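You operate a simulated robot arm through the tools that you are given. There is no shell and no other tool. Be economical: measure what you need, move in short steps, check, and stop when the job is done.

You are at the controls of a simulated two-armed robot. One attempt, no reset.

TASK
Take the cap off the square bottle with the blue cap and lay it down on the top of the folding table. Take the pink tin and leave it on the top of the trestle. Put the pink bucket on the top of the folding table away on the upper shelf of the wooden rack. Take the sill bottle with the green cap and leave it on the top of the trestle. Put one of the clear beakers from the bare end of the folding table on top of the green tin there. Stack the white carton labelled "29" from the bare end of the folding table on top of the white carton that says "56". Put one of the numbered bottles from the middle shelf of the grey shelving on the filling card. Any order will do. Set down upright: pink tin, sill bottle with the green cap, clear beaker, numbered bottle.

Only the result counts: the job must be done as asked and must still hold three seconds after the hand-in. Knocking over, shifting, dropping, spilling or breaking anything else fails it. Lids that push on must go on centred and level and be pressed home; caps that screw on are set level and turned clockwise until they are tight.

THE ROBOT
Two 7-joint arms with two-finger grippers on one trunk, on a base that drives. Base frame: it is fixed to the floor where the robot stands at the start and does not move with it; the origin is under the middle of the robot, x ahead of it, y to its left, z up. Units: cm, degrees, N and s.
The left shoulder is at the start at [7.8, 15.1, 96.3], the right one opposite. With the tool pointing down near the work surface each hand reaches from about 32 to 80 cm from the robot's upright axis, wherever it stands, measured 20 degrees to its own side. Places, roughly: clear beaker [225, -50, 75]; filling card [-50, -175, 75]; green tin (6x6x9 cm) [260, -20, 80]; numbered bottle [325, -200, 100]; pink bucket (24x18x15 cm) [110, -20, 80]; pink tin (6x6x9 cm) [50, -30, 80]; sill bottle with the green cap (7x7x21 cm) [210, -10, 80]; square bottle with the blue cap (7x7x12 cm) [50, 10, 80]; top of the trestle [320, 90, 60]; upper shelf of the wooden rack [1050, 160, 100]; white carton [250, -25, 75]. Payload 2.54 kg a hand.
The tool frame of a hand sits at the grasp point between the pads (the TCP): z along the fingers, y along the line on which they close. The tips reach 3 cm beyond it. Largest opening 11.6 cm; the body of the gripper starts 9.5 cm behind the TCP.
Orientation is that of the tool frame in the base frame, as a unit quaternion [w, x, y, z]. With the fingers straight down and closing along the base's y, the tool's x points along the base's -x, its y along +y and its z along -z.

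THE INTERFACE
- The arms move only by the tool arm_command. It takes "left_commands", "right_commands" or both (then of equal length, played together; a hand with none holds still); each is a list of rows, each a list of 3 entries, a list of its own where there are three numbers: the opening, from 0 (shut) to 1 (fully open), then the shift along the base's x, y, z in cm, then the turn, a rotation vector about the base's x, y, z in degrees. In form: [[hand, [dx, dy, dz], [wx, wy, wz]], ...]. A call has 1 to 12 rows; each row shifts and turns the commanded pose from where the row before left it. Each row takes 0.2 s and may step no farther than 5 cm and 8.6 degrees from the row before; otherwise, or with a gripper value out of range, the whole call is refused. A pose out of reach is approached as far as the arm can. The call stops where the force on the tool passes 40 N (or 10 N more than at its start, if that is more) or the arm is blocked; 0.2 s more then pass. Each finger travels about 7.2 cm/s and halts on what it meets, pressing with about 25 N; the grip force reading is that of the motor and also rises with nothing between the fingers. The clock runs only during rows and for 0.2 s after the last one: add rows that do not move to give the fingers time. The reply holds the time, the measured pose of the TCP, the force on the tool along the base axes, the opening and the grip force, in the units named above and with some noise, with the torque about the TCP (base axes, N m) and any sound that the robot's microphone picked up.
- Cameras (640 x 400 px; columns grow to the right, rows downward): "scene" is now at [16.2, -0.35, 111.3]; the picture's right is [-0.03, -1.00, 0.00], its down [-0.26, 0.01, -0.97] and it looks along [0.96, -0.03, -0.26] (base axes); focal length 214 px, centre (320, 200). "left" rides on the left gripper at [6.9, 1.5, -12.2] in its tool frame; the picture's right is [-0.21, 0.98, 0.00], its down [-0.83, -0.18, -0.53] and it looks along [-0.52, -0.11, 0.85] (tool axes); focal length 251 px, centre (320, 200). "right" rides on the right gripper at [6.9, -1.5, -12.2] in its tool frame; the picture's right is [0.21, 0.98, 0.00], its down [-0.83, 0.18, -0.53] and it looks along [-0.52, 0.12, 0.85] (tool axes); focal length 251 px, centre (320, 200). There is no depth. A picture from a camera that has moved, and an enlarged one, comes with that camera's place and axes in the base frame and with its lens.
- get_image(camera): a new picture of that camera. The clock stands still meanwhile.
- slide_trunk(by): slides the trunk up (or, below 0, down) by that many cm; the arms and the scene camera ride with it, the base frame stays. It gives what a move gives, with no picture.
- steer(legs): drives the robot by 1 to 6 legs, each [ahead, left, turn to the left] in cm, cm and degrees, along the robot's own axes; the way and the turn of a leg run together, so that a leg with both is an arc; at most 150 cm and 180 degrees a leg. The arms and the cameras ride along, it lands a little off, and it stops where it bumps. It gives what a move gives.
- turn_head(pan, tilt): turns the head with the scene camera to pan (to the left, within 80 degrees either way) and tilt (down, from -29 to 69), counted from straight ahead of the robot. It gives what a move gives.
- close_up(camera, box): a new picture of the part [left, top, right, bottom] of that camera's present view, enlarged. The clock stands still meanwhile.
- job_done(): hands the job in; it is judged then, once.

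Work in short steps. Places have to be worked out from the pictures, the camera data and where the tool is seen: move nearer, look again, correct. Check each grasp and each placing, and mend what went wrong. You have 196 turns and 172 pictures in all, those below and enlarged ones among them. Open the grippers and draw the arms clear of the work before you hand the job in, unless the task says otherwise; then end with one line.

The tools are called by a JSON object that holds its "name" and its "arguments". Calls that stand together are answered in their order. arm_command: Moves the arms, as the interface text tells. Its arguments: {"type":"object","properties":{"left_commands":{"type":"array","items":{"type":"array"}},"right_commands":{"type":"array","items":{"type":"array"}}},"required":[]} The other tools are called the same way: slide_trunk (by) slides the trunk up or down; steer (legs) drives the base; turn_head (pan, tilt) turns the head that bears the scene camera; get_image (camera) takes a picture; close_up (camera, box) takes an enlarged picture of a part of a camera's view; job_done () hands the job in.

At the start:

```text
clock: 0.0
left_ee_pos: [39.51, 10.04, 109.81]
left_ee_rot: [-0.001, -0.001, 1.0, -0.001]
left_force: [0.1, 0.3, 0.2]
left_wrist_torque: [0.02, 0.03, 0.03]
left_opening: 11.6
left_grasp_force: 0.1
right_ee_pos: [37.04, -16.91, 104.92]
right_ee_rot: [0.001, 0.001, 1.0, -0.001]
right_force: [0.0, 0.1, -0.4]
right_wrist_torque: [0.02, -0.02, 0.01]
right_opening: 11.62
right_grasp_force: 0.1
trunk travel left (down, up): [-20.0, 8.9]
robot x, y, heading: [0.11, 0.18, 0.0]
head pan, tilt: [-1.8, 15.1]
```

scene: 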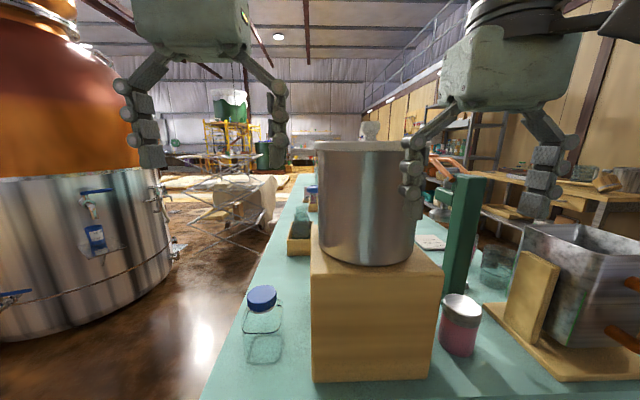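
right: 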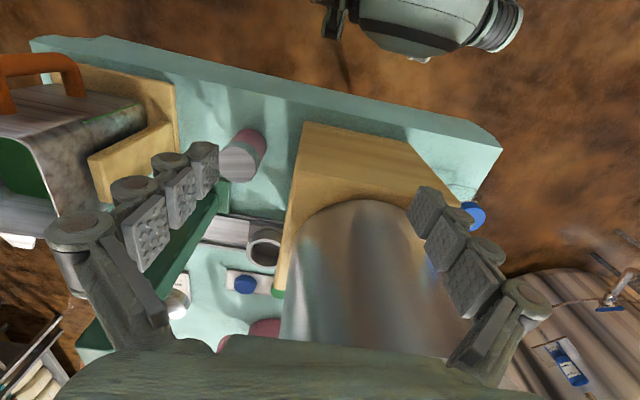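
left: 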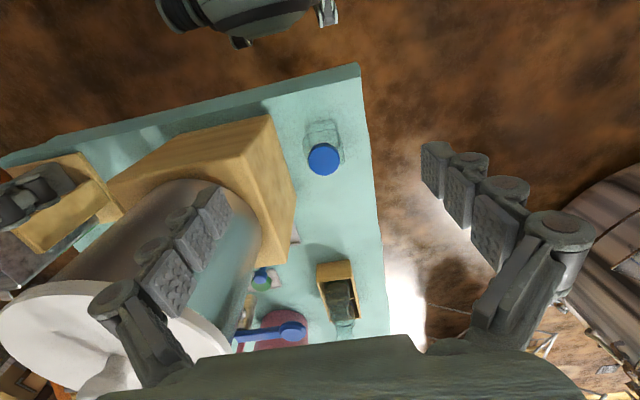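

The robot stands at the near end of the folding table, with the square bottle to its left and the pink tin to its right. I start with closer looks at the table from here.

{"name": "close_up", "arguments": {"camera": "scene", "box": [200, 130, 640, 400]}}

{"name": "close_up", "arguments": {"camera": "left", "box": [200, 50, 440, 350]}}

```text
1.45 times, centred on (420, 265) of scene
camera zoom: at [16.2, -0.35, 111.3], right [-0.03, -1.0, 0.0], down [-0.26, 0.01, -0.97], along [0.96, -0.03, -0.26], focal length 312 px, centre (174, 106)
```

zoom: 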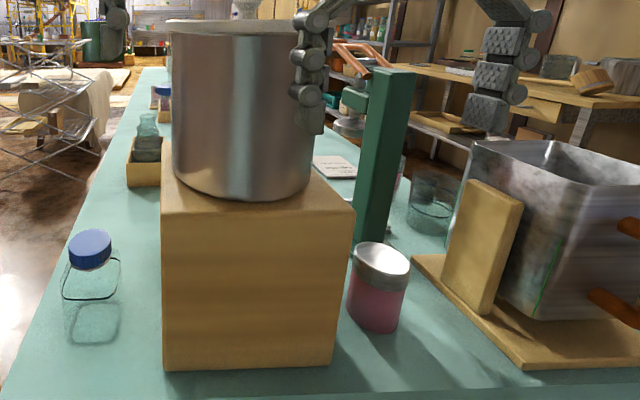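

```text
1.33 times, centred on (320, 200) of left
camera zoom: at [32.55, 11.58, 121.88], right [0.21, 0.98, 0.0], down [0.83, -0.18, 0.53], along [0.52, -0.12, -0.85], focal length 335 px, centre (320, 200)
```

zoom: 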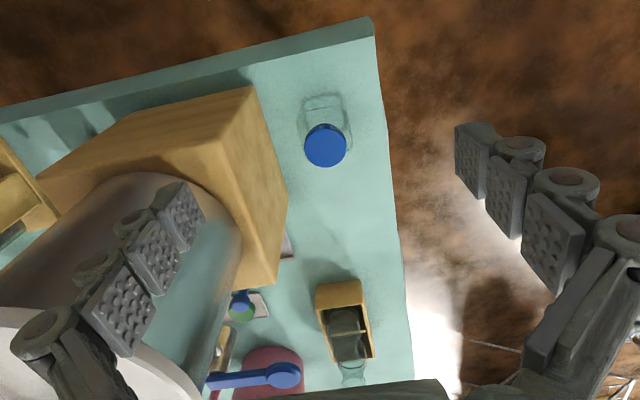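

Two views put the blue cap at about (47.9, 8.7, 85), with the box's left face at y≈0. Before starting I look around to map the surroundings.

{"name": "turn_head", "arguments": {"pan": -60, "tilt": 15}}

{"name": "get_image", "arguments": {"camera": "scene"}}

{"name": "turn_head", "arguments": {"pan": 0, "tilt": 0}}

{"name": "get_image", "arguments": {"camera": "scene"}}

{"name": "turn_head", "arguments": {"pan": 0, "tilt": 45}}

{"name": "get_image", "arguments": {"camera": "scene"}}

```text
clock: 1.3
left_ee_pos: [39.42, 10.1, 109.8]
left_ee_rot: [0.0, -0.001, 1.0, -0.001]
left_force: [0.6, -0.1, 0.8]
left_wrist_torque: [-0.03, -0.01, -0.02]
left_opening: 11.58
left_grasp_force: 0.0
right_ee_pos: [37.11, -17.08, 104.9]
right_ee_rot: [0.001, 0.001, 1.0, 0.0]
right_force: [-0.6, -0.1, 0.6]
right_wrist_torque: [-0.05, 0.0, 0.0]
right_opening: 11.6
right_grasp_force: 0.0
trunk travel left (down, up): [-20.0, 8.9]
robot x, y, heading: [-0.37, -0.26, -0.1]
head pan, tilt: [-60.0, 15.0]
```

```text
166 pictures are left
camera scene: at [11.54, -8.14, 111.32], right [-0.87, -0.5, 0.0], down [-0.13, 0.22, -0.97], along [0.48, -0.84, -0.26], focal length 214 px, centre (320, 200)
```

scene: 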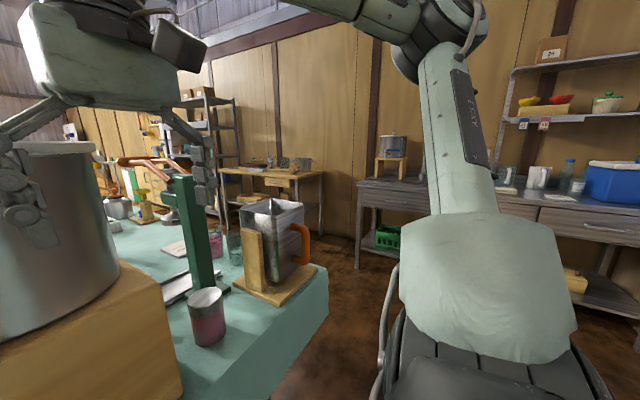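

```text
clock: 2.6
left_ee_pos: [39.4, 10.06, 109.85]
left_ee_rot: [-0.001, -0.001, 1.0, -0.001]
left_force: [-0.1, 0.0, 0.8]
left_wrist_torque: [0.01, -0.01, -0.01]
left_opening: 11.58
left_grasp_force: 0.1
right_ee_pos: [37.02, -17.04, 104.83]
right_ee_rot: [0.001, 0.001, 1.0, 0.0]
right_force: [0.6, -0.5, 0.2]
right_wrist_torque: [0.01, 0.0, -0.01]
right_opening: 11.59
right_grasp_force: 0.1
trunk travel left (down, up): [-20.0, 8.9]
robot x, y, heading: [-0.12, -0.34, 0.0]
head pan, tilt: [0.0, 0.0]
```

```text
165 pictures are left
camera scene: at [15.86, -0.06, 113.73], right [0.0, -1.0, 0.0], down [0.0, 0.0, -1.0], along [1.0, 0.0, 0.0], focal length 214 px, centre (320, 200)
```

scene: 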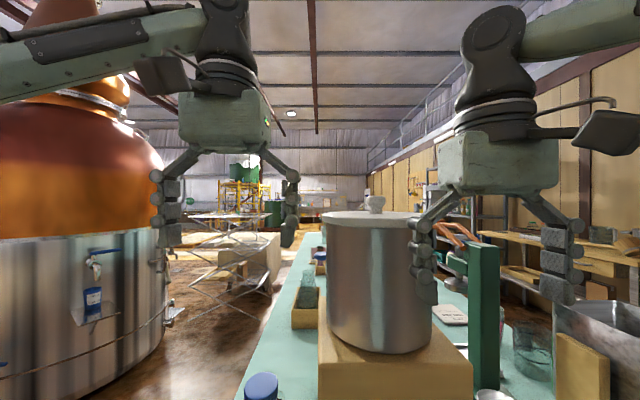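

```text
clock: 3.7
left_ee_pos: [39.5, 10.12, 109.81]
left_ee_rot: [0.0, -0.001, 1.0, -0.001]
left_force: [0.5, 0.1, -0.7]
left_wrist_torque: [-0.01, -0.01, 0.0]
left_opening: 11.62
left_grasp_force: 0.0
right_ee_pos: [37.07, -17.03, 104.8]
right_ee_rot: [0.0, 0.0, 1.0, 0.0]
right_force: [0.8, 0.7, 0.1]
right_wrist_torque: [0.02, 0.0, 0.02]
right_opening: 11.6
right_grasp_force: 0.1
trunk travel left (down, up): [-20.0, 8.9]
robot x, y, heading: [0.3, 0.08, -0.2]
head pan, tilt: [0.0, 45.0]
```

```text
164 pictures are left
camera scene: at [14.99, -0.05, 106.64], right [0.0, -1.0, 0.0], down [-0.71, 0.0, -0.71], along [0.71, 0.0, -0.71], focal length 214 px, centre (320, 200)
```

scene: 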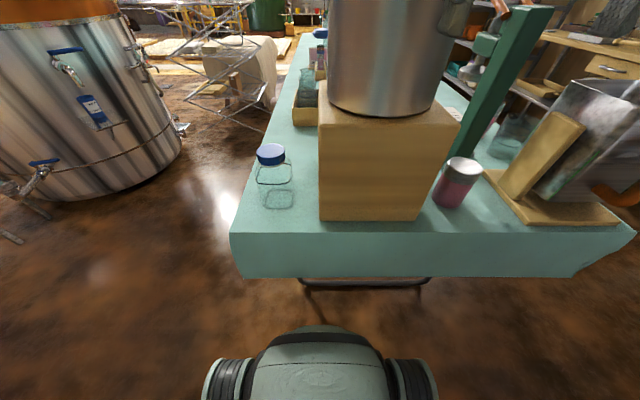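

The table top is at z≈73.5 with its front edge at x≈39.5. I'll hold the bottle with the right hand, tilted and coming from the front, and unscrew with the left, so I first move the left hand aside and bring the right hand over at a 60° tilt.

{"name": "arm_command", "arguments": {"left_commands": [[1, [0, 4, 0], [0, 0, 0]], [1, [0, 4, 0], [0, 0, 0]], [1, [0, 4, 0], [0, 0, 0]], [1, [0, 4, 0], [0, 0, 0]], [1, [0, 0, 0], [0, 0, 0]], [1, [0, 0, 0], [0, 0, 0]], [1, [0, 0, 0], [0, 0, 0]]], "right_commands": [[0.78, [-0.2, 0, -1], [0, -8.57, 0]], [0.78, [-0.2, 0, -1], [0, -8.57, 0]], [0.78, [-0.2, 0, -1], [0, -8.57, 0]], [0.78, [-0.2, 0, -1], [0, -8.57, 0]], [0.78, [-0.2, 0, -1], [0, -8.57, 0]], [0.78, [-0.2, 0, -1], [0, -8.57, 0]], [0.78, [-0.2, 0, -1], [0, -8.57, 0]]]}}

{"name": "arm_command", "arguments": {"right_commands": [[0.78, [0, 4.3, 0], [0, 0, 0]], [0.78, [0, 4.3, 0], [0, 0, 0]], [0.78, [0, 4.3, 0], [0, 0, 0]], [0.78, [0, 4.3, 0], [0, 0, 0]], [0.78, [0, 4.3, 0], [0, 0, 0]], [0.78, [0, 4.3, 0], [0, 0, 0]], [0.78, [0, 0, 0], [0, 0, 0]]]}}

{"name": "get_image", "arguments": {"camera": "scene"}}

```text
clock: 5.3
left_ee_pos: [39.5, 26.09, 109.77]
left_ee_rot: [0.0, 0.0, 1.0, -0.001]
left_force: [0.0, -0.8, 0.3]
left_wrist_torque: [-0.05, -0.01, -0.02]
left_opening: 11.62
left_grasp_force: 0.0
right_ee_pos: [40.5, -15.12, 105.59]
right_ee_rot: [0.497, 0.009, 0.867, 0.004]
right_force: [-3.6, -0.8, -3.0]
right_wrist_torque: [-0.15, 0.08, 0.18]
right_opening: 9.16
right_grasp_force: 0.7
right hand out of reach, approached as far as the arm can: row 5, 6, 7
trunk travel left (down, up): [-20.0, 8.9]
robot x, y, heading: [0.35, 0.03, -0.2]
head pan, tilt: [0.0, 45.0]
```

```text
clock: 6.0
left_ee_pos: [39.57, 26.11, 109.65]
left_ee_rot: [-0.002, -0.001, 1.0, 0.0]
left_force: [-1.1, -0.3, -0.7]
left_wrist_torque: [-0.01, -0.06, 0.0]
left_opening: 11.58
left_grasp_force: 0.2
right_ee_pos: [43.4, -10.6, 104.54]
right_ee_rot: [0.471, 0.072, 0.879, -0.035]
right_force: [-2.5, 1.7, -1.2]
right_wrist_torque: [-0.02, -0.04, 0.03]
right_opening: 9.93
right_grasp_force: 0.5
right hand out of reach, approached as far as the arm can: row 3
trunk travel left (down, up): [-20.0, 8.9]
robot x, y, heading: [-0.27, 0.16, 0.2]
head pan, tilt: [0.0, 45.0]
stopped in row 3 (right hand): the arm was blocked; the commanded pose is now the measured one
```

```text
163 pictures are left
camera scene: at [13.28, 4.7, 106.44], right [0.59, -0.81, 0.0], down [-0.58, -0.43, -0.69], along [0.56, 0.41, -0.72], focal length 214 px, centre (320, 200)
```

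scene: 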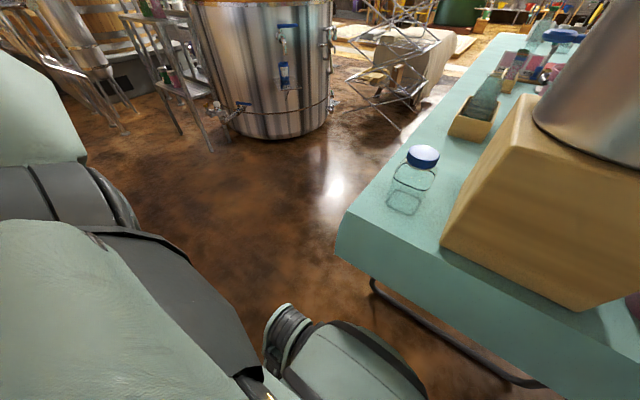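

The right arm ran out of room close in: its wrist is too near the body, and the elbow seems to have pushed the head. I back the base straight off to make space, then check the pot.

{"name": "steer", "arguments": {"legs": [[-22, 0, 0]]}}

{"name": "turn_head", "arguments": {"pan": 0, "tilt": 30}}

{"name": "get_image", "arguments": {"camera": "scene"}}

```text
clock: 7.7
left_ee_pos: [17.43, 26.03, 109.7]
left_ee_rot: [-0.001, 0.001, 1.0, -0.001]
left_force: [0.0, 1.1, 0.5]
left_wrist_torque: [0.0, -0.02, 0.01]
left_opening: 11.6
left_grasp_force: 0.1
right_ee_pos: [21.48, -10.55, 104.56]
right_ee_rot: [0.471, 0.071, 0.879, -0.035]
right_force: [0.2, 0.2, -0.4]
right_wrist_torque: [-0.04, -0.01, 0.0]
right_opening: 9.05
right_grasp_force: 0.1
trunk travel left (down, up): [-20.0, 8.9]
robot x, y, heading: [-21.99, -0.14, -0.3]
head pan, tilt: [0.0, 45.0]
```

```text
clock: 8.4
left_ee_pos: [17.6, 26.08, 109.73]
left_ee_rot: [0.0, -0.001, 1.0, 0.0]
left_force: [0.2, -0.4, -0.5]
left_wrist_torque: [-0.02, 0.0, 0.03]
left_opening: 11.58
left_grasp_force: 0.1
right_ee_pos: [21.58, -10.72, 104.65]
right_ee_rot: [0.471, 0.074, 0.878, -0.032]
right_force: [-0.1, -0.6, 0.0]
right_wrist_torque: [0.01, 0.03, 0.04]
right_opening: 9.07
right_grasp_force: 0.0
trunk travel left (down, up): [-20.0, 8.9]
robot x, y, heading: [-22.13, 0.06, -0.1]
head pan, tilt: [0.0, 30.0]
```

```text
162 pictures are left
camera scene: at [-7.91, 5.09, 108.25], right [0.58, -0.81, 0.0], down [-0.46, -0.33, -0.83], along [0.67, 0.48, -0.56], focal length 214 px, centre (320, 200)
```

scene: 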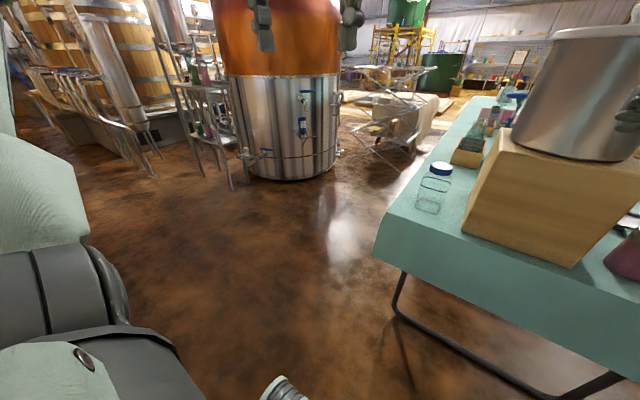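

The pot is fine, but the right arm is crowding the head. With room in front now, I extend the right hand forward and lower, keeping its tilt.

{"name": "arm_command", "arguments": {"right_commands": [[0.78, [4, -1, -2], [0, 0, 0]], [0.78, [4, -1, -2], [0, 0, 0]], [0.78, [4, 0, -2], [0, 0, 0]], [0.78, [2, 0, -1], [0, 0, 0]], [0.78, [0, 0, 0], [0, 0, 0]]]}}

{"name": "get_image", "arguments": {"camera": "scene"}}

```text
clock: 9.7
left_ee_pos: [17.68, 26.16, 109.73]
left_ee_rot: [-0.002, 0.0, 1.0, -0.001]
left_force: [-0.8, 0.7, -0.1]
left_wrist_torque: [0.01, 0.04, 0.06]
left_opening: 11.6
left_grasp_force: 0.2
right_ee_pos: [35.47, -12.56, 97.55]
right_ee_rot: [0.472, 0.071, 0.878, -0.035]
right_force: [0.6, -0.2, 0.1]
right_wrist_torque: [0.0, 0.02, 0.02]
right_opening: 9.04
right_grasp_force: 0.0
trunk travel left (down, up): [-20.0, 8.9]
robot x, y, heading: [-22.09, -0.22, -0.3]
head pan, tilt: [0.0, 30.0]
```

```text
161 pictures are left
camera scene: at [-6.08, -0.05, 108.9], right [0.0, -1.0, 0.0], down [-0.5, 0.0, -0.87], along [0.87, 0.0, -0.5], focal length 214 px, centre (320, 200)
```

scene: 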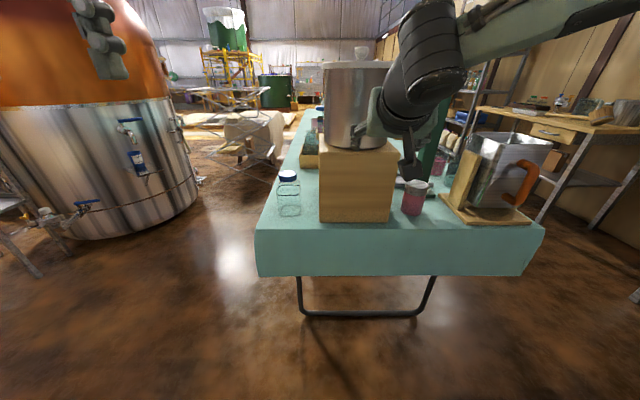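

The head is free again and the pot hasn't moved. I straighten the right hand's yaw and take it sideways to y≈8.8 in front of the box.

{"name": "arm_command", "arguments": {"right_commands": [[0.78, [-0.5, 4.28, 0], [0, -1.7, 4.5]], [0.78, [-0.5, 4.28, 0], [0, -1.7, 4.5]], [0.78, [-0.5, 4.28, -2], [0, 0, 0]], [0.78, [0, 4.28, -3], [0, 0, 0]], [0.78, [0, 4.28, -3], [0, 0, 0]], [0.78, [0, 0, 0], [0, 0, 0]]]}}

{"name": "get_image", "arguments": {"camera": "right"}}

{"name": "get_image", "arguments": {"camera": "scene"}}

```text
refused: row 4 steps farther than a row can; nothing moved
```

```text
160 pictures are left
camera right: at [21.51, -11.78, 98.5], right [0.04, 0.98, -0.17], down [0.04, 0.17, 0.98], along [1.0, -0.04, -0.03], focal length 251 px, centre (320, 200)
```

right: 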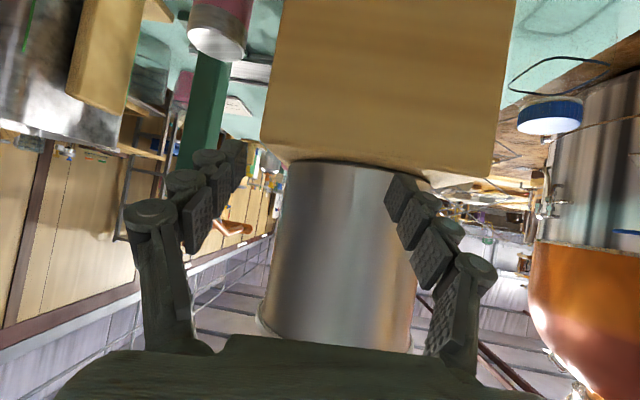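

```text
159 pictures are left
camera scene: at [-6.08, -0.05, 108.9], right [0.0, -1.0, 0.0], down [-0.5, 0.0, -0.87], along [0.87, 0.0, -0.5], focal length 214 px, centre (320, 200)
```

scene: 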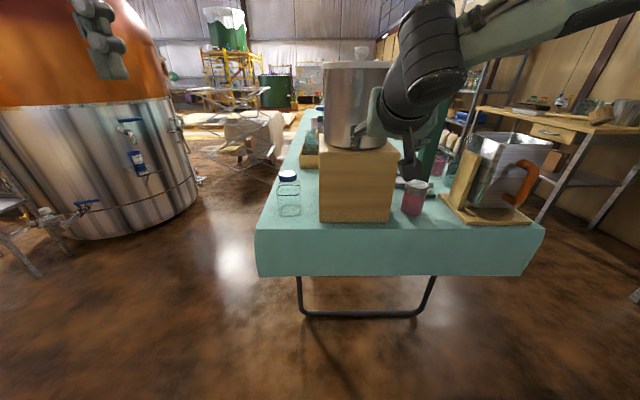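

Row 4 was slightly too long, so I repeat the move with shorter steps.

{"name": "arm_command", "arguments": {"right_commands": [[0.78, [-0.5, 4.28, 0], [0, -1.7, 4.5]], [0.78, [-0.5, 4.28, 0], [0, -1.7, 4.5]], [0.78, [-0.5, 4.28, -2], [0, 0, 0]], [0.78, [0, 4.28, -2], [0, 0, 0]], [0.78, [0, 4.28, -2], [0, 0, 0]], [0.78, [0, 0, -4], [0, 0, 0]], [0.78, [0, 0, -4], [0, 0, 0]], [0.78, [0, 0, 0], [0, 0, 0]]]}}

{"name": "get_image", "arguments": {"camera": "right"}}

{"name": "get_image", "arguments": {"camera": "scene"}}

```text
clock: 11.4
left_ee_pos: [17.54, 26.15, 109.68]
left_ee_rot: [-0.001, 0.0, 1.0, -0.001]
left_force: [-0.8, 0.0, 1.0]
left_wrist_torque: [-0.02, -0.01, -0.02]
left_opening: 11.61
left_grasp_force: 0.1
right_ee_pos: [33.43, -5.81, 88.58]
right_ee_rot: [0.498, 0.004, 0.867, 0.004]
right_force: [0.3, -0.6, 0.1]
right_wrist_torque: [0.01, -0.03, 0.01]
right_opening: 9.03
right_grasp_force: 0.0
right hand out of reach, approached as far as the arm can: row 2, 3, 4, 5, 7
trunk travel left (down, up): [-20.0, 8.9]
robot x, y, heading: [-22.12, 0.31, -0.1]
head pan, tilt: [0.0, 30.0]
```

```text
158 pictures are left
camera right: at [19.46, -7.23, 88.82], right [-0.11, 0.98, -0.17], down [-0.05, 0.17, 0.98], along [0.99, 0.11, 0.03], focal length 251 px, centre (320, 200)
```

right: 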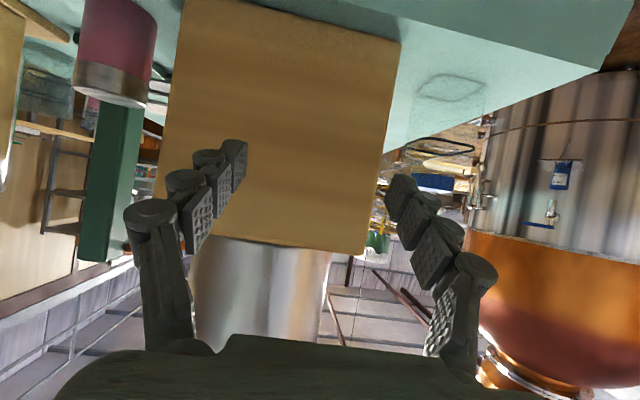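

```text
157 pictures are left
camera scene: at [-6.08, -0.05, 108.9], right [0.0, -1.0, 0.0], down [-0.5, 0.0, -0.87], along [0.87, 0.0, -0.5], focal length 214 px, centre (320, 200)
```

scene: 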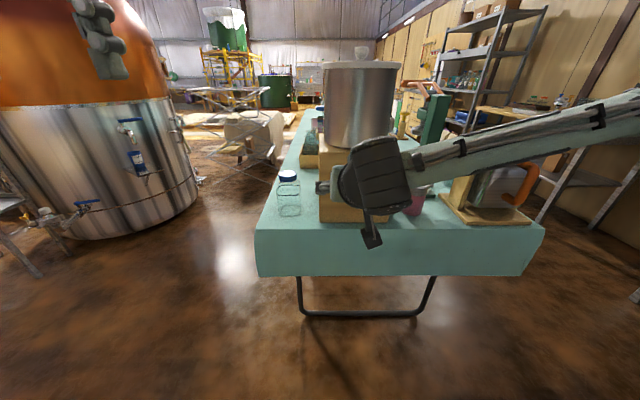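

The right arm can't reach that far across with this tilt. I shift the base 14 cm left instead, which carries the right hand along in front of the table edge.

{"name": "steer", "arguments": {"legs": [[0, 14, 0]]}}

{"name": "arm_command", "arguments": {"right_commands": [[0.78, [0, 0, -2], [0, 0, 0]], [0.78, [0, 0, -2], [0, 0, 0]], [0.78, [0, 0, 0], [0, 0, 0]]]}}

{"name": "get_image", "arguments": {"camera": "right"}}

```text
clock: 13.4
left_ee_pos: [17.6, 40.08, 109.66]
left_ee_rot: [0.0, 0.001, 1.0, -0.001]
left_force: [0.1, -0.7, 0.1]
left_wrist_torque: [-0.05, 0.03, 0.0]
left_opening: 11.61
left_grasp_force: 0.0
right_ee_pos: [33.44, 8.09, 88.65]
right_ee_rot: [0.499, 0.004, 0.867, 0.004]
right_force: [0.0, 0.2, 0.3]
right_wrist_torque: [-0.01, 0.0, 0.02]
right_opening: 9.05
right_grasp_force: 0.0
trunk travel left (down, up): [-20.0, 8.9]
robot x, y, heading: [-21.79, 14.13, -0.1]
head pan, tilt: [0.0, 30.0]
```

```text
clock: 14.2
left_ee_pos: [17.54, 40.09, 109.78]
left_ee_rot: [-0.001, 0.0, 1.0, -0.001]
left_force: [-0.4, 0.5, 0.0]
left_wrist_torque: [0.0, 0.02, 0.03]
left_opening: 11.62
left_grasp_force: 0.1
right_ee_pos: [33.57, 7.04, 85.06]
right_ee_rot: [0.497, 0.003, 0.868, 0.006]
right_force: [0.1, 0.1, 0.4]
right_wrist_torque: [-0.01, 0.03, -0.03]
right_opening: 9.05
right_grasp_force: 0.0
right hand out of reach, approached as far as the arm can: row 1, 2
trunk travel left (down, up): [-20.0, 8.9]
robot x, y, heading: [-21.93, 13.92, -0.1]
head pan, tilt: [0.0, 30.0]
```

```text
156 pictures are left
camera right: at [19.51, 5.73, 85.18], right [-0.11, 0.98, -0.17], down [-0.04, 0.17, 0.98], along [0.99, 0.11, 0.03], focal length 251 px, centre (320, 200)
```

right: 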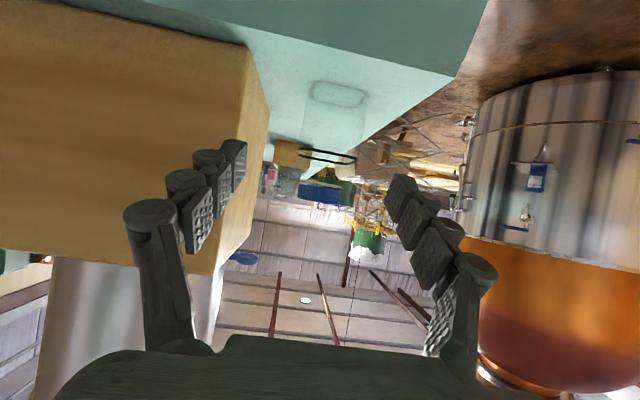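

The cap appears where I computed it. I move forward at this height, straddling the cap, since reach should improve farther from the body.

{"name": "arm_command", "arguments": {"right_commands": [[0.78, [3, 0, 0], [0, 0, 0]], [0.78, [3, 0, 0], [0, 0, 0]], [0.78, [3, 0, 0], [0, 0, 0]], [0.78, [0, 0, 0], [0, 0, 0]]]}}

{"name": "get_image", "arguments": {"camera": "right"}}

```text
clock: 15.2
left_ee_pos: [17.74, 40.17, 109.75]
left_ee_rot: [-0.001, 0.002, 1.0, 0.0]
left_force: [-0.5, -0.5, 0.7]
left_wrist_torque: [0.03, 0.02, -0.01]
left_opening: 11.62
left_grasp_force: 0.0
right_ee_pos: [42.38, 6.33, 85.42]
right_ee_rot: [0.498, 0.003, 0.867, 0.005]
right_force: [-0.4, 0.9, -0.3]
right_wrist_torque: [0.01, -0.02, -0.06]
right_opening: 9.05
right_grasp_force: 0.0
right hand out of reach, approached as far as the arm can: row 2, 3
trunk travel left (down, up): [-20.0, 8.9]
robot x, y, heading: [-21.92, 14.12, -0.1]
head pan, tilt: [0.0, 30.0]
```

```text
155 pictures are left
camera right: at [28.32, 4.83, 85.48], right [-0.11, 0.98, -0.17], down [-0.04, 0.17, 0.98], along [0.99, 0.12, 0.03], focal length 251 px, centre (320, 200)
```

right: 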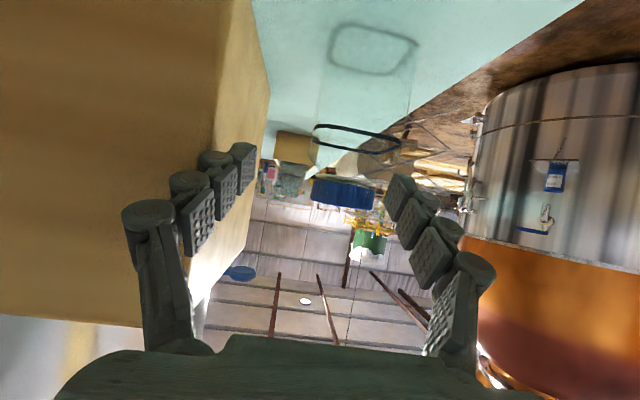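

y is still limited to about 8 cm right of the robot's centre line. I back the hand off and shift the base 7 cm further left.

{"name": "arm_command", "arguments": {"right_commands": [[0.78, [-3, -1, 0], [0, 0, 0]], [0.78, [-3, -2, 0], [0, 0, 0]], [0.78, [-1, -2, 0], [0, 0, 0]], [0.78, [0, 0, 0], [0, 0, 0]]]}}

{"name": "steer", "arguments": {"legs": [[0, 8, 0]]}}

{"name": "arm_command", "arguments": {"right_commands": [[0.78, [2, 0, -1], [0, 0, 0]], [0.78, [2, 0, -1], [0, 0, 0]], [0.78, [0, 0, 0], [0, 0, 0]]]}}

```text
clock: 16.2
left_ee_pos: [17.62, 40.07, 109.65]
left_ee_rot: [-0.001, 0.001, 1.0, -0.001]
left_force: [0.2, -0.4, 0.2]
left_wrist_torque: [0.01, 0.02, 0.0]
left_opening: 11.58
left_grasp_force: 0.1
right_ee_pos: [35.25, 1.15, 85.44]
right_ee_rot: [0.497, 0.003, 0.868, 0.004]
right_force: [0.3, -0.3, -0.3]
right_wrist_torque: [-0.01, 0.02, -0.02]
right_opening: 9.05
right_grasp_force: 0.0
trunk travel left (down, up): [-20.0, 8.9]
robot x, y, heading: [-22.16, 14.18, -0.0]
head pan, tilt: [0.0, 30.0]
```

```text
clock: 17.7
left_ee_pos: [17.62, 48.09, 109.64]
left_ee_rot: [-0.001, 0.001, 1.0, -0.001]
left_force: [0.3, -0.2, -0.4]
left_wrist_torque: [0.0, 0.02, 0.02]
left_opening: 11.59
left_grasp_force: 0.1
right_ee_pos: [35.43, 9.19, 85.46]
right_ee_rot: [0.497, 0.004, 0.867, 0.004]
right_force: [-0.9, -1.2, 0.3]
right_wrist_torque: [-0.02, -0.02, 0.0]
right_opening: 9.06
right_grasp_force: 0.0
trunk travel left (down, up): [-20.0, 8.9]
robot x, y, heading: [-22.07, 22.17, -0.3]
head pan, tilt: [0.0, 30.0]
```

```text
clock: 18.5
left_ee_pos: [17.61, 48.01, 109.59]
left_ee_rot: [-0.001, 0.001, 1.0, -0.001]
left_force: [0.3, 0.1, -0.2]
left_wrist_torque: [0.0, 0.0, 0.02]
left_opening: 11.61
left_grasp_force: 0.1
right_ee_pos: [39.32, 9.2, 83.41]
right_ee_rot: [0.497, 0.004, 0.868, 0.004]
right_force: [-0.8, -0.1, -0.5]
right_wrist_torque: [-0.01, 0.01, 0.02]
right_opening: 9.06
right_grasp_force: 0.0
trunk travel left (down, up): [-20.0, 8.9]
robot x, y, heading: [-21.78, 22.25, -0.2]
head pan, tilt: [0.0, 30.0]
```

Now it's within reach. I bring the right hand around the bottle body, to TCP (47.5, 8.9, 79).

{"name": "arm_command", "arguments": {"right_commands": [[0.78, [2, -0.1, -1.5], [0, 0, 0]], [0.78, [2, -0.1, -1.5], [0, 0, 0]], [0.78, [2.2, -0.1, -1], [0, 0, 0]], [0.78, [2, 0, -0.4], [0, 0, 0]], [0.78, [0, 0, 0], [0, 0, 0]]]}}

{"name": "get_image", "arguments": {"camera": "right"}}

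{"name": "turn_head", "arguments": {"pan": -10, "tilt": 30}}

{"name": "close_up", "arguments": {"camera": "scene", "box": [220, 100, 480, 300]}}

```text
clock: 19.7
left_ee_pos: [17.73, 48.11, 109.79]
left_ee_rot: [-0.001, 0.0, 1.0, -0.002]
left_force: [0.4, 0.3, 0.0]
left_wrist_torque: [0.03, -0.01, -0.04]
left_opening: 11.59
left_grasp_force: 0.0
right_ee_pos: [47.54, 8.97, 78.94]
right_ee_rot: [0.498, 0.004, 0.867, 0.003]
right_force: [0.0, 0.4, -0.9]
right_wrist_torque: [0.04, 0.04, 0.0]
right_opening: 9.07
right_grasp_force: 0.3
trunk travel left (down, up): [-20.0, 8.9]
robot x, y, heading: [-22.2, 22.01, -0.1]
head pan, tilt: [0.0, 30.0]
```

```text
154 pictures are left
camera right: at [33.57, 7.48, 79.11], right [-0.11, 0.98, -0.17], down [-0.04, 0.17, 0.98], along [0.99, 0.11, 0.03], focal length 251 px, centre (320, 200)
```

right: 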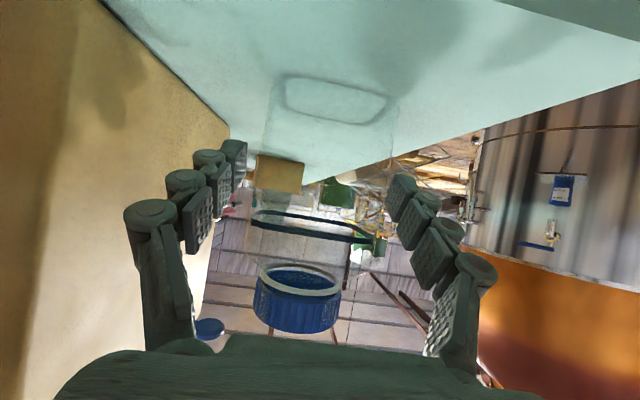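

```text
clock: 20.4
left_ee_pos: [17.72, 48.12, 109.65]
left_ee_rot: [0.0, 0.001, 1.0, -0.001]
left_force: [-0.1, -0.9, -0.3]
left_wrist_torque: [-0.01, 0.02, 0.0]
left_opening: 11.62
left_grasp_force: 0.1
right_ee_pos: [47.51, 8.85, 79.0]
right_ee_rot: [0.497, 0.004, 0.868, 0.004]
right_force: [1.2, 0.5, 0.2]
right_wrist_torque: [0.01, -0.01, -0.02]
right_opening: 9.05
right_grasp_force: 0.0
trunk travel left (down, up): [-20.0, 8.9]
robot x, y, heading: [-22.15, 22.21, 0.1]
head pan, tilt: [-10.0, 30.0]
```

```text
2.00 times, centred on (350, 200) of scene
camera zoom: at [-6.18, 20.38, 108.9], right [-0.18, -0.98, 0.0], down [-0.49, 0.09, -0.87], along [0.85, -0.15, -0.5], focal length 429 px, centre (260, 200)
```

zoom: 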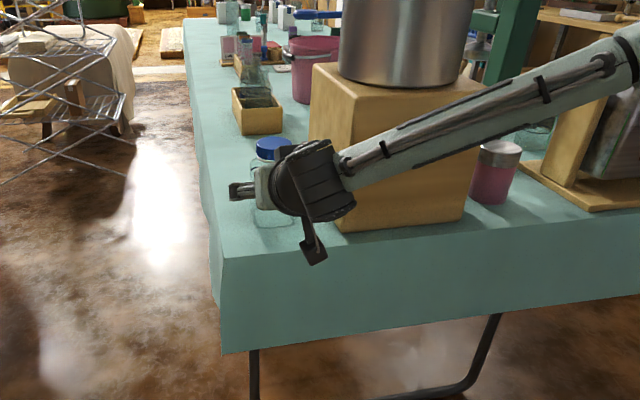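

The fingers straddle the bottle body. I close the right hand on it.

{"name": "arm_command", "arguments": {"right_commands": [[0.62, [0, 0, 0], [0, 0, 0]], [0.55, [0, 0, 0], [0, 0, 0]], [0.45, [0, 0, 0], [0, 0, 0]], [0.45, [0, 0, 0], [0, 0, 0]]]}}

{"name": "get_image", "arguments": {"camera": "right"}}

```text
clock: 21.4
left_ee_pos: [17.67, 48.06, 109.69]
left_ee_rot: [-0.001, 0.001, 1.0, -0.001]
left_force: [-0.4, 0.4, -0.4]
left_wrist_torque: [0.01, -0.02, 0.0]
left_opening: 11.55
left_grasp_force: 0.1
right_ee_pos: [47.5, 8.83, 78.97]
right_ee_rot: [0.499, 0.004, 0.867, 0.004]
right_force: [-0.6, -1.8, 0.6]
right_wrist_torque: [-0.19, 0.07, 0.01]
right_opening: 6.53
right_grasp_force: 25.1
trunk travel left (down, up): [-20.0, 8.9]
robot x, y, heading: [-21.89, 21.75, -0.4]
head pan, tilt: [-10.0, 30.0]
```

```text
152 pictures are left
camera right: at [33.54, 7.45, 79.14], right [-0.11, 0.98, -0.17], down [-0.05, 0.17, 0.98], along [0.99, 0.11, 0.03], focal length 251 px, centre (320, 200)
```

right: 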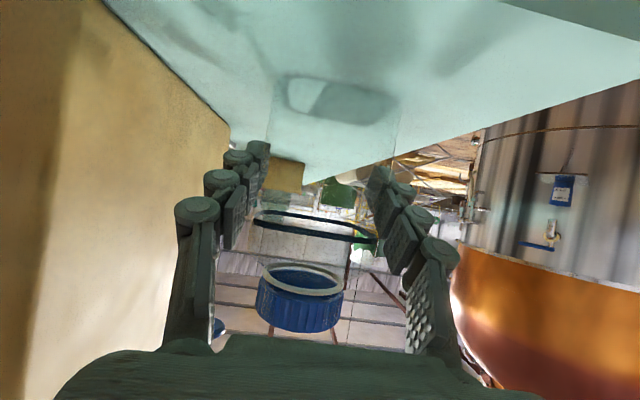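

The bottle is held at 6.5 cm opening. The cap spans z≈84 to 85.8 and is centred near (48, 8.9), so I bring the left hand above it, pre-turned clockwise by 40°.

{"name": "arm_command", "arguments": {"left_commands": [[0.7, [3.03, -3.9, 0], [0, 0, -4]], [0.7, [3.03, -3.9, 0], [0, 0, -4]], [0.7, [3.03, -3.9, 0], [0, 0, -4]], [0.7, [3.03, -3.9, 0], [0, 0, -4]], [0.7, [3.03, -3.9, 0], [0, 0, -4]], [0.7, [3.03, -3.9, 0], [0, 0, -4]], [0.7, [3.03, -3.9, 0], [0, 0, -4]], [0.7, [3.03, -3.9, 0], [0, 0, -4]], [0.7, [3.03, -3.9, 0], [0, 0, -4]], [0.7, [3.03, -3.9, 0], [0, 0, -4]], [0.7, [0, 0, -4], [0, 0, 0]], [0.7, [0, 0, -4], [0, 0, 0]]]}}

{"name": "get_image", "arguments": {"camera": "left"}}

{"name": "get_image", "arguments": {"camera": "scene"}}

```text
clock: 24.0
left_ee_pos: [38.19, 14.44, 98.29]
left_ee_rot: [0.0, 0.341, 0.94, -0.001]
left_force: [0.4, -0.3, 0.1]
left_wrist_torque: [0.02, -0.03, 0.01]
left_opening: 8.13
left_grasp_force: 0.1
left hand out of reach, approached as far as the arm can: row 8, 9, 10
right_ee_pos: [47.48, 8.9, 79.15]
right_ee_rot: [0.499, 0.003, 0.866, 0.005]
right_force: [2.0, -0.6, -0.1]
right_wrist_torque: [-0.07, -0.18, 0.03]
right_opening: 6.56
right_grasp_force: 24.4
trunk travel left (down, up): [-20.0, 8.9]
robot x, y, heading: [-21.8, 21.85, -0.1]
head pan, tilt: [-10.0, 30.0]
```

```text
151 pictures are left
camera left: at [33.88, 20.02, 110.36], right [0.79, 0.61, 0.0], down [0.52, -0.67, 0.53], along [0.32, -0.42, -0.85], focal length 251 px, centre (320, 200)
```

left: 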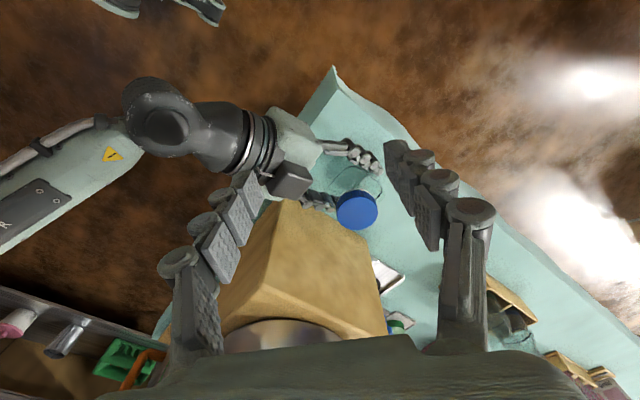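

```text
150 pictures are left
camera scene: at [-6.18, 20.38, 108.9], right [-0.18, -0.98, 0.0], down [-0.49, 0.09, -0.87], along [0.85, -0.15, -0.5], focal length 214 px, centre (320, 200)
```

scene: 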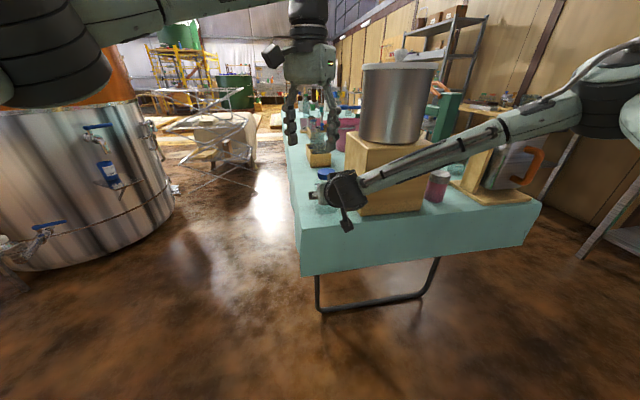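

The left hand stopped short at 98 cm height. Lower it should reach farther, so I continue in small steps towards (48, 8.9).

{"name": "arm_command", "arguments": {"left_commands": [[0.7, [2, -1, -1.5], [0, 0, 0]], [0.7, [2, -1, -1.5], [0, 0, 0]], [0.7, [2, -1, -1.5], [0, 0, 0]], [0.7, [2, -1, -0.5], [0, 0, 0]], [0.7, [1.8, -1.5, 0], [0, 0, 0]], [0.7, [0, 0, 0], [0, 0, 0]]]}}

```text
clock: 25.4
left_ee_pos: [43.54, 12.06, 93.71]
left_ee_rot: [-0.002, 0.343, 0.939, -0.001]
left_force: [-0.1, -0.2, -0.2]
left_wrist_torque: [0.03, 0.02, -0.02]
left_opening: 8.14
left_grasp_force: 0.0
left hand out of reach, approached as far as the arm can: row 3, 4, 5
right_ee_pos: [47.64, 8.82, 78.97]
right_ee_rot: [0.499, 0.004, 0.866, 0.004]
right_force: [1.8, 0.7, 0.5]
right_wrist_torque: [-0.08, -0.09, 0.06]
right_opening: 6.55
right_grasp_force: 24.7
trunk travel left (down, up): [-20.0, 8.9]
robot x, y, heading: [-21.61, 21.76, 0.2]
head pan, tilt: [-10.0, 30.0]
```

{"name": "arm_command", "arguments": {"left_commands": [[0.7, [1, -0.8, -2], [0, 0, 0]], [0.7, [1.5, -1, -1.7], [0, 0, 0]], [0.7, [1.5, -1.4, 0], [0, 0, 0]], [0.7, [1, 0, 0], [0, 0, 0]], [0.7, [0, 0, 0], [0, 0, 0]]]}}

{"name": "get_image", "arguments": {"camera": "left"}}

```text
clock: 26.6
left_ee_pos: [44.31, 11.27, 90.41]
left_ee_rot: [0.0, 0.343, 0.939, -0.001]
left_force: [3.2, -6.7, 11.2]
left_wrist_torque: [-0.43, 0.3, 0.31]
left_opening: 8.84
left_grasp_force: 4.3
left hand out of reach, approached as far as the arm can: row 1, 2, 3, 4
right_ee_pos: [47.52, 8.99, 78.97]
right_ee_rot: [0.498, 0.002, 0.867, 0.005]
right_force: [0.8, 3.7, -0.5]
right_wrist_torque: [-0.94, -1.41, -0.36]
right_opening: 6.55
right_grasp_force: 24.8
trunk travel left (down, up): [-20.0, 8.9]
robot x, y, heading: [-21.97, 22.04, -0.2]
head pan, tilt: [-10.0, 30.0]
```

```text
149 pictures are left
camera left: at [40.01, 17.04, 102.39], right [0.79, 0.61, 0.0], down [0.52, -0.67, 0.53], along [0.32, -0.42, -0.85], focal length 251 px, centre (320, 200)
```

left: 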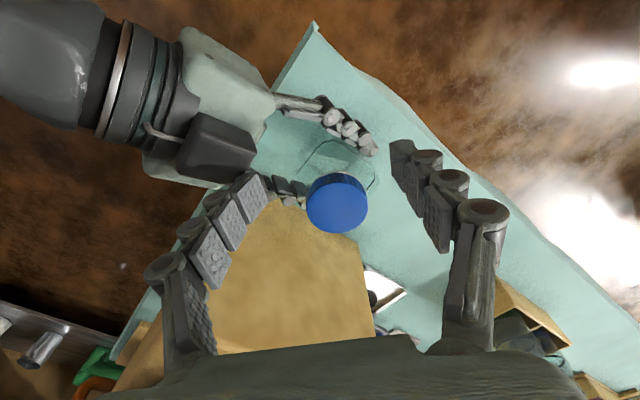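

The left finger touched the right gripper because it was short of the target. I lift the left hand and turn it back to yaw 0, open the right hand and draw it back 9 cm, then drive 9 cm closer.

{"name": "arm_command", "arguments": {"left_commands": [[0.7, [0, 0.5, 3], [0, 0, 0]], [0.7, [0, 1, 3], [0, 0, 8]], [0.7, [-2, 2, 2], [0, 0, 8]], [0.7, [-2, 2, 0], [0, 0, 8]], [0.7, [-2, 2, 0], [0, 0, 8]], [0.7, [0, 0, 0], [0, 0, 8]], [0.7, [0, 0, 0], [0, 0, 0]]], "right_commands": [[0.78, [0, 0, 0], [0, 0, 0]], [0.78, [0, 0, 0], [0, 0, 0]], [0.78, [0, 0, 0], [0, 0, 0]], [0.78, [-3, 0, 0], [0, 0, 0]], [0.78, [-3, 0, 0], [0, 0, 0]], [0.78, [-3, 0, 0], [0, 0, 0]], [0.78, [0, 0, 0], [0, 0, 0]]]}}

{"name": "steer", "arguments": {"legs": [[9, 0, 0]]}}

{"name": "get_image", "arguments": {"camera": "right"}}

```text
clock: 28.2
left_ee_pos: [44.5, 17.05, 97.86]
left_ee_rot: [0.001, 0.042, 0.999, 0.001]
left_force: [0.3, 0.7, -0.6]
left_wrist_torque: [-0.02, 0.02, 0.01]
left_opening: 8.12
left_grasp_force: 0.0
left hand out of reach, approached as far as the arm can: row 1, 2, 3, 4, 5
right_ee_pos: [38.48, 8.82, 79.2]
right_ee_rot: [0.498, 0.004, 0.867, 0.004]
right_force: [-0.6, -0.4, -0.2]
right_wrist_torque: [-0.02, 0.02, 0.0]
right_opening: 9.08
right_grasp_force: 0.1
trunk travel left (down, up): [-20.0, 8.9]
robot x, y, heading: [-21.88, 21.95, 0.2]
head pan, tilt: [-10.0, 30.0]
```

```text
clock: 29.3
left_ee_pos: [53.49, 16.93, 97.73]
left_ee_rot: [-0.001, 0.043, 0.999, 0.001]
left_force: [0.7, -0.4, -0.5]
left_wrist_torque: [-0.01, 0.04, -0.03]
left_opening: 8.12
left_grasp_force: 0.1
right_ee_pos: [47.51, 8.76, 79.04]
right_ee_rot: [0.497, 0.004, 0.868, 0.003]
right_force: [0.2, -0.6, 0.2]
right_wrist_torque: [0.0, -0.05, 0.02]
right_opening: 9.07
right_grasp_force: 0.0
trunk travel left (down, up): [-20.0, 8.9]
robot x, y, heading: [-12.48, 22.06, -0.1]
head pan, tilt: [-10.0, 30.0]
```

```text
148 pictures are left
camera right: at [33.61, 7.39, 79.16], right [-0.11, 0.98, -0.17], down [-0.04, 0.17, 0.98], along [0.99, 0.11, 0.03], focal length 251 px, centre (320, 200)
```

right: 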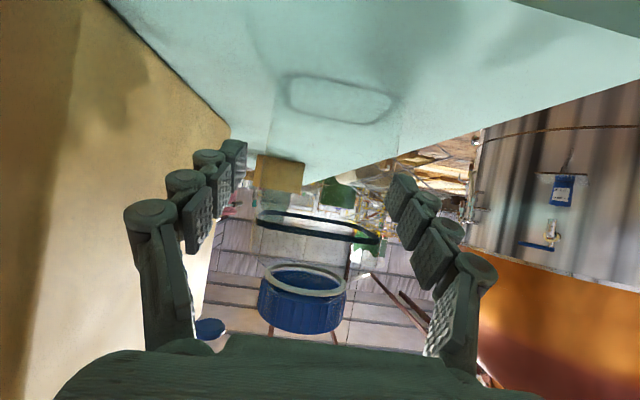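

The right hand landed back around the bottle. I close it again and bring the left hand over the cap.

{"name": "arm_command", "arguments": {"left_commands": [[0.7, [-1.4, -2, -1], [0, 0, 0]], [0.7, [-1.4, -2, -1], [0, 0, 0]], [0.7, [-1.3, -2, -2], [0, 0, 0]], [0.7, [-1.3, -2.1, -2], [0, 0, 0]], [0.7, [0, 0, 0], [0, 0, 0]]], "right_commands": [[0.62, [0, 0, 0], [0, 0, 0]], [0.5, [0, 0, 0], [0, 0, 0]], [0.45, [0, 0, 0], [0, 0, 0]], [0.45, [0, 0, 0], [0, 0, 0]], [0.45, [0, 0, 0], [0, 0, 0]]]}}

{"name": "get_image", "arguments": {"camera": "left"}}

```text
clock: 30.5
left_ee_pos: [50.32, 10.65, 92.63]
left_ee_rot: [0.0, 0.044, 0.999, 0.0]
left_force: [0.5, 0.2, -0.5]
left_wrist_torque: [0.01, 0.02, 0.02]
left_opening: 8.11
left_grasp_force: 0.1
left hand out of reach, approached as far as the arm can: row 1, 2
right_ee_pos: [47.55, 8.91, 79.0]
right_ee_rot: [0.499, 0.003, 0.867, 0.004]
right_force: [-0.9, 0.1, -0.7]
right_wrist_torque: [-0.12, -0.04, -0.07]
right_opening: 6.58
right_grasp_force: 25.8
trunk travel left (down, up): [-20.0, 8.9]
robot x, y, heading: [-12.8, 22.17, -0.2]
head pan, tilt: [-10.0, 30.0]
```

```text
147 pictures are left
camera left: at [43.53, 12.68, 104.72], right [0.3, 0.95, 0.0], down [0.81, -0.25, 0.53], along [0.51, -0.16, -0.85], focal length 251 px, centre (320, 200)
```

left: 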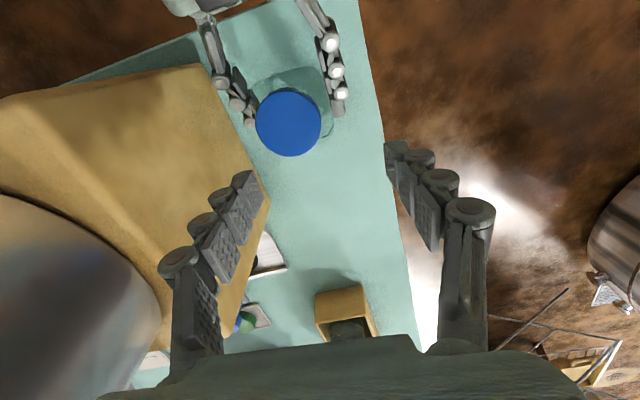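

The cap is confirmed at (47.8, 8.9). I centre over it, turn to about -40° yaw and start to descend.

{"name": "arm_command", "arguments": {"left_commands": [[0.63, [-0.6, -0.45, 0], [0, 0, -7]], [0.63, [-0.6, -0.45, 0], [0, 0, -7]], [0.63, [-0.6, -0.45, 0], [0, 0, -7]], [0.63, [-0.6, -0.4, 0], [0, 0, -7]], [0.63, [0, 0, 0], [0, 0, -7]], [0.63, [0, 0, -1.5], [0, 0, 0]], [0.63, [0, 0, 0], [0, 0, 0]]]}}

{"name": "get_image", "arguments": {"camera": "left"}}

```text
clock: 32.1
left_ee_pos: [47.87, 8.8, 91.2]
left_ee_rot: [0.0, 0.343, 0.939, 0.001]
left_force: [-0.5, -0.1, -0.5]
left_wrist_torque: [0.03, 0.0, 0.01]
left_opening: 7.31
left_grasp_force: 0.1
right_ee_pos: [47.47, 8.88, 79.13]
right_ee_rot: [0.499, 0.003, 0.867, 0.005]
right_force: [0.5, 0.7, 1.2]
right_wrist_torque: [-0.12, -0.04, 0.03]
right_opening: 6.54
right_grasp_force: 25.4
trunk travel left (down, up): [-20.0, 8.9]
robot x, y, heading: [-13.13, 21.96, -0.2]
head pan, tilt: [-10.0, 30.0]
```

```text
146 pictures are left
camera left: at [43.58, 14.41, 103.3], right [0.79, 0.61, 0.0], down [0.51, -0.67, 0.53], along [0.33, -0.42, -0.85], focal length 251 px, centre (320, 200)
```

left: 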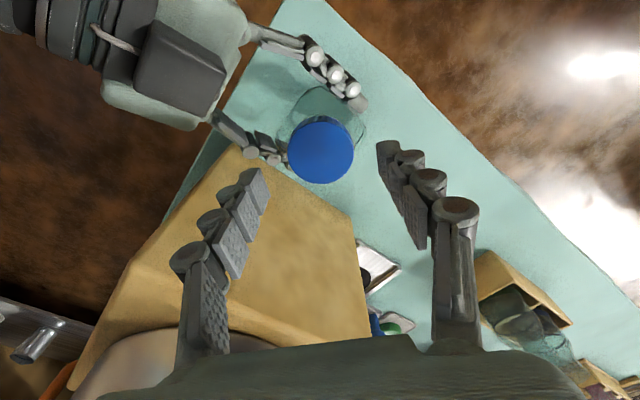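

Reach is fine now and the alignment looks right. I descend to TCP z≈85.8.

{"name": "arm_command", "arguments": {"left_commands": [[0.63, [0, 0.05, -2], [0, 0, 0]], [0.63, [0, 0.05, -1.7], [0, 0, 0]], [0.63, [0, 0, -1.7], [0, 0, 0]], [0.63, [0, 0, 0], [0, 0, 0]]]}}

{"name": "get_image", "arguments": {"camera": "left"}}

{"name": "get_image", "arguments": {"camera": "right"}}

```text
clock: 33.1
left_ee_pos: [47.99, 8.97, 85.84]
left_ee_rot: [0.001, 0.342, 0.94, 0.0]
left_force: [-0.7, 0.6, 3.0]
left_wrist_torque: [-0.03, 0.09, 0.01]
left_opening: 7.38
left_grasp_force: 0.3
right_ee_pos: [47.63, 8.81, 79.04]
right_ee_rot: [0.499, 0.004, 0.867, 0.004]
right_force: [1.2, 0.1, -0.6]
right_wrist_torque: [-0.12, -0.11, 0.0]
right_opening: 6.56
right_grasp_force: 25.2
trunk travel left (down, up): [-20.0, 8.9]
robot x, y, heading: [-12.67, 22.01, 0.0]
head pan, tilt: [-10.0, 30.0]
```

```text
145 pictures are left
camera left: at [43.58, 14.57, 97.96], right [0.79, 0.61, 0.0], down [0.52, -0.67, 0.53], along [0.33, -0.42, -0.85], focal length 251 px, centre (320, 200)
```

left: 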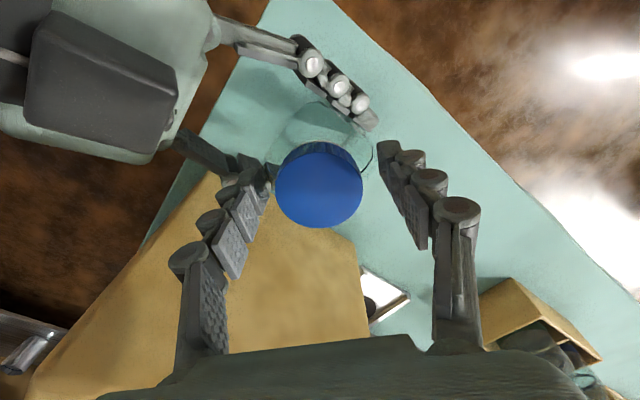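

```text
144 pictures are left
camera right: at [33.57, 7.4, 79.21], right [-0.11, 0.98, -0.17], down [-0.04, 0.17, 0.98], along [0.99, 0.11, 0.03], focal length 251 px, centre (320, 200)
```

right: 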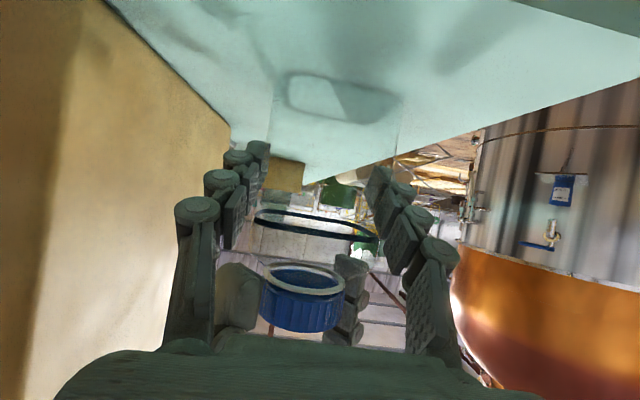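

The fingers flank the cap, so I close and turn counter-clockwise.

{"name": "arm_command", "arguments": {"left_commands": [[0.3, [0, 0, 0.2], [0, 0, 0]], [0.3, [0, 0, 0], [0, 0, 0]], [0.3, [0, 0, 0], [0, 0, 0]], [0.3, [0, 0, 0], [0, 0, 4]], [0.3, [0, 0, 0], [0, 0, 8]], [0.3, [0, 0, 0], [0, 0, 8]]]}}

```text
clock: 34.5
left_ee_pos: [47.92, 8.96, 86.16]
left_ee_rot: [0.003, 0.173, 0.985, 0.0]
left_force: [-0.5, -4.9, 31.7]
left_wrist_torque: [0.27, 0.09, -0.21]
left_opening: 4.8
left_grasp_force: 24.8
right_ee_pos: [47.5, 8.85, 79.05]
right_ee_rot: [0.498, 0.003, 0.867, 0.004]
right_force: [7.3, 3.9, -8.7]
right_wrist_torque: [-0.42, 0.06, 0.26]
right_opening: 6.57
right_grasp_force: 24.9
trunk travel left (down, up): [-20.0, 8.9]
robot x, y, heading: [-13.03, 21.87, -0.4]
head pan, tilt: [-10.0, 30.0]
```

The cap turns and pushes upward on its thread. I let the hand rise as I keep turning.

{"name": "arm_command", "arguments": {"left_commands": [[0.3, [0, 0, 0.25], [0, 0, 0]], [0.3, [0, 0, 0.05], [0, 0, 8]], [0.3, [0, 0, 0.05], [0, 0, 8]], [0.3, [0, 0, 0.05], [0, 0, 8]]]}}

```text
clock: 35.5
left_ee_pos: [47.95, 8.99, 86.23]
left_ee_rot: [0.0, -0.036, 0.999, 0.0]
left_force: [3.7, -9.1, 5.9]
left_wrist_torque: [-0.37, -0.29, -0.11]
left_opening: 4.72
left_grasp_force: 24.9
right_ee_pos: [47.44, 8.86, 79.06]
right_ee_rot: [0.498, 0.002, 0.867, 0.006]
right_force: [-5.9, 6.2, 0.3]
right_wrist_torque: [-0.45, 0.28, 0.16]
right_opening: 6.56
right_grasp_force: 24.7
trunk travel left (down, up): [-20.0, 8.9]
robot x, y, heading: [-12.58, 22.05, -0.2]
head pan, tilt: [-10.0, 30.0]
```

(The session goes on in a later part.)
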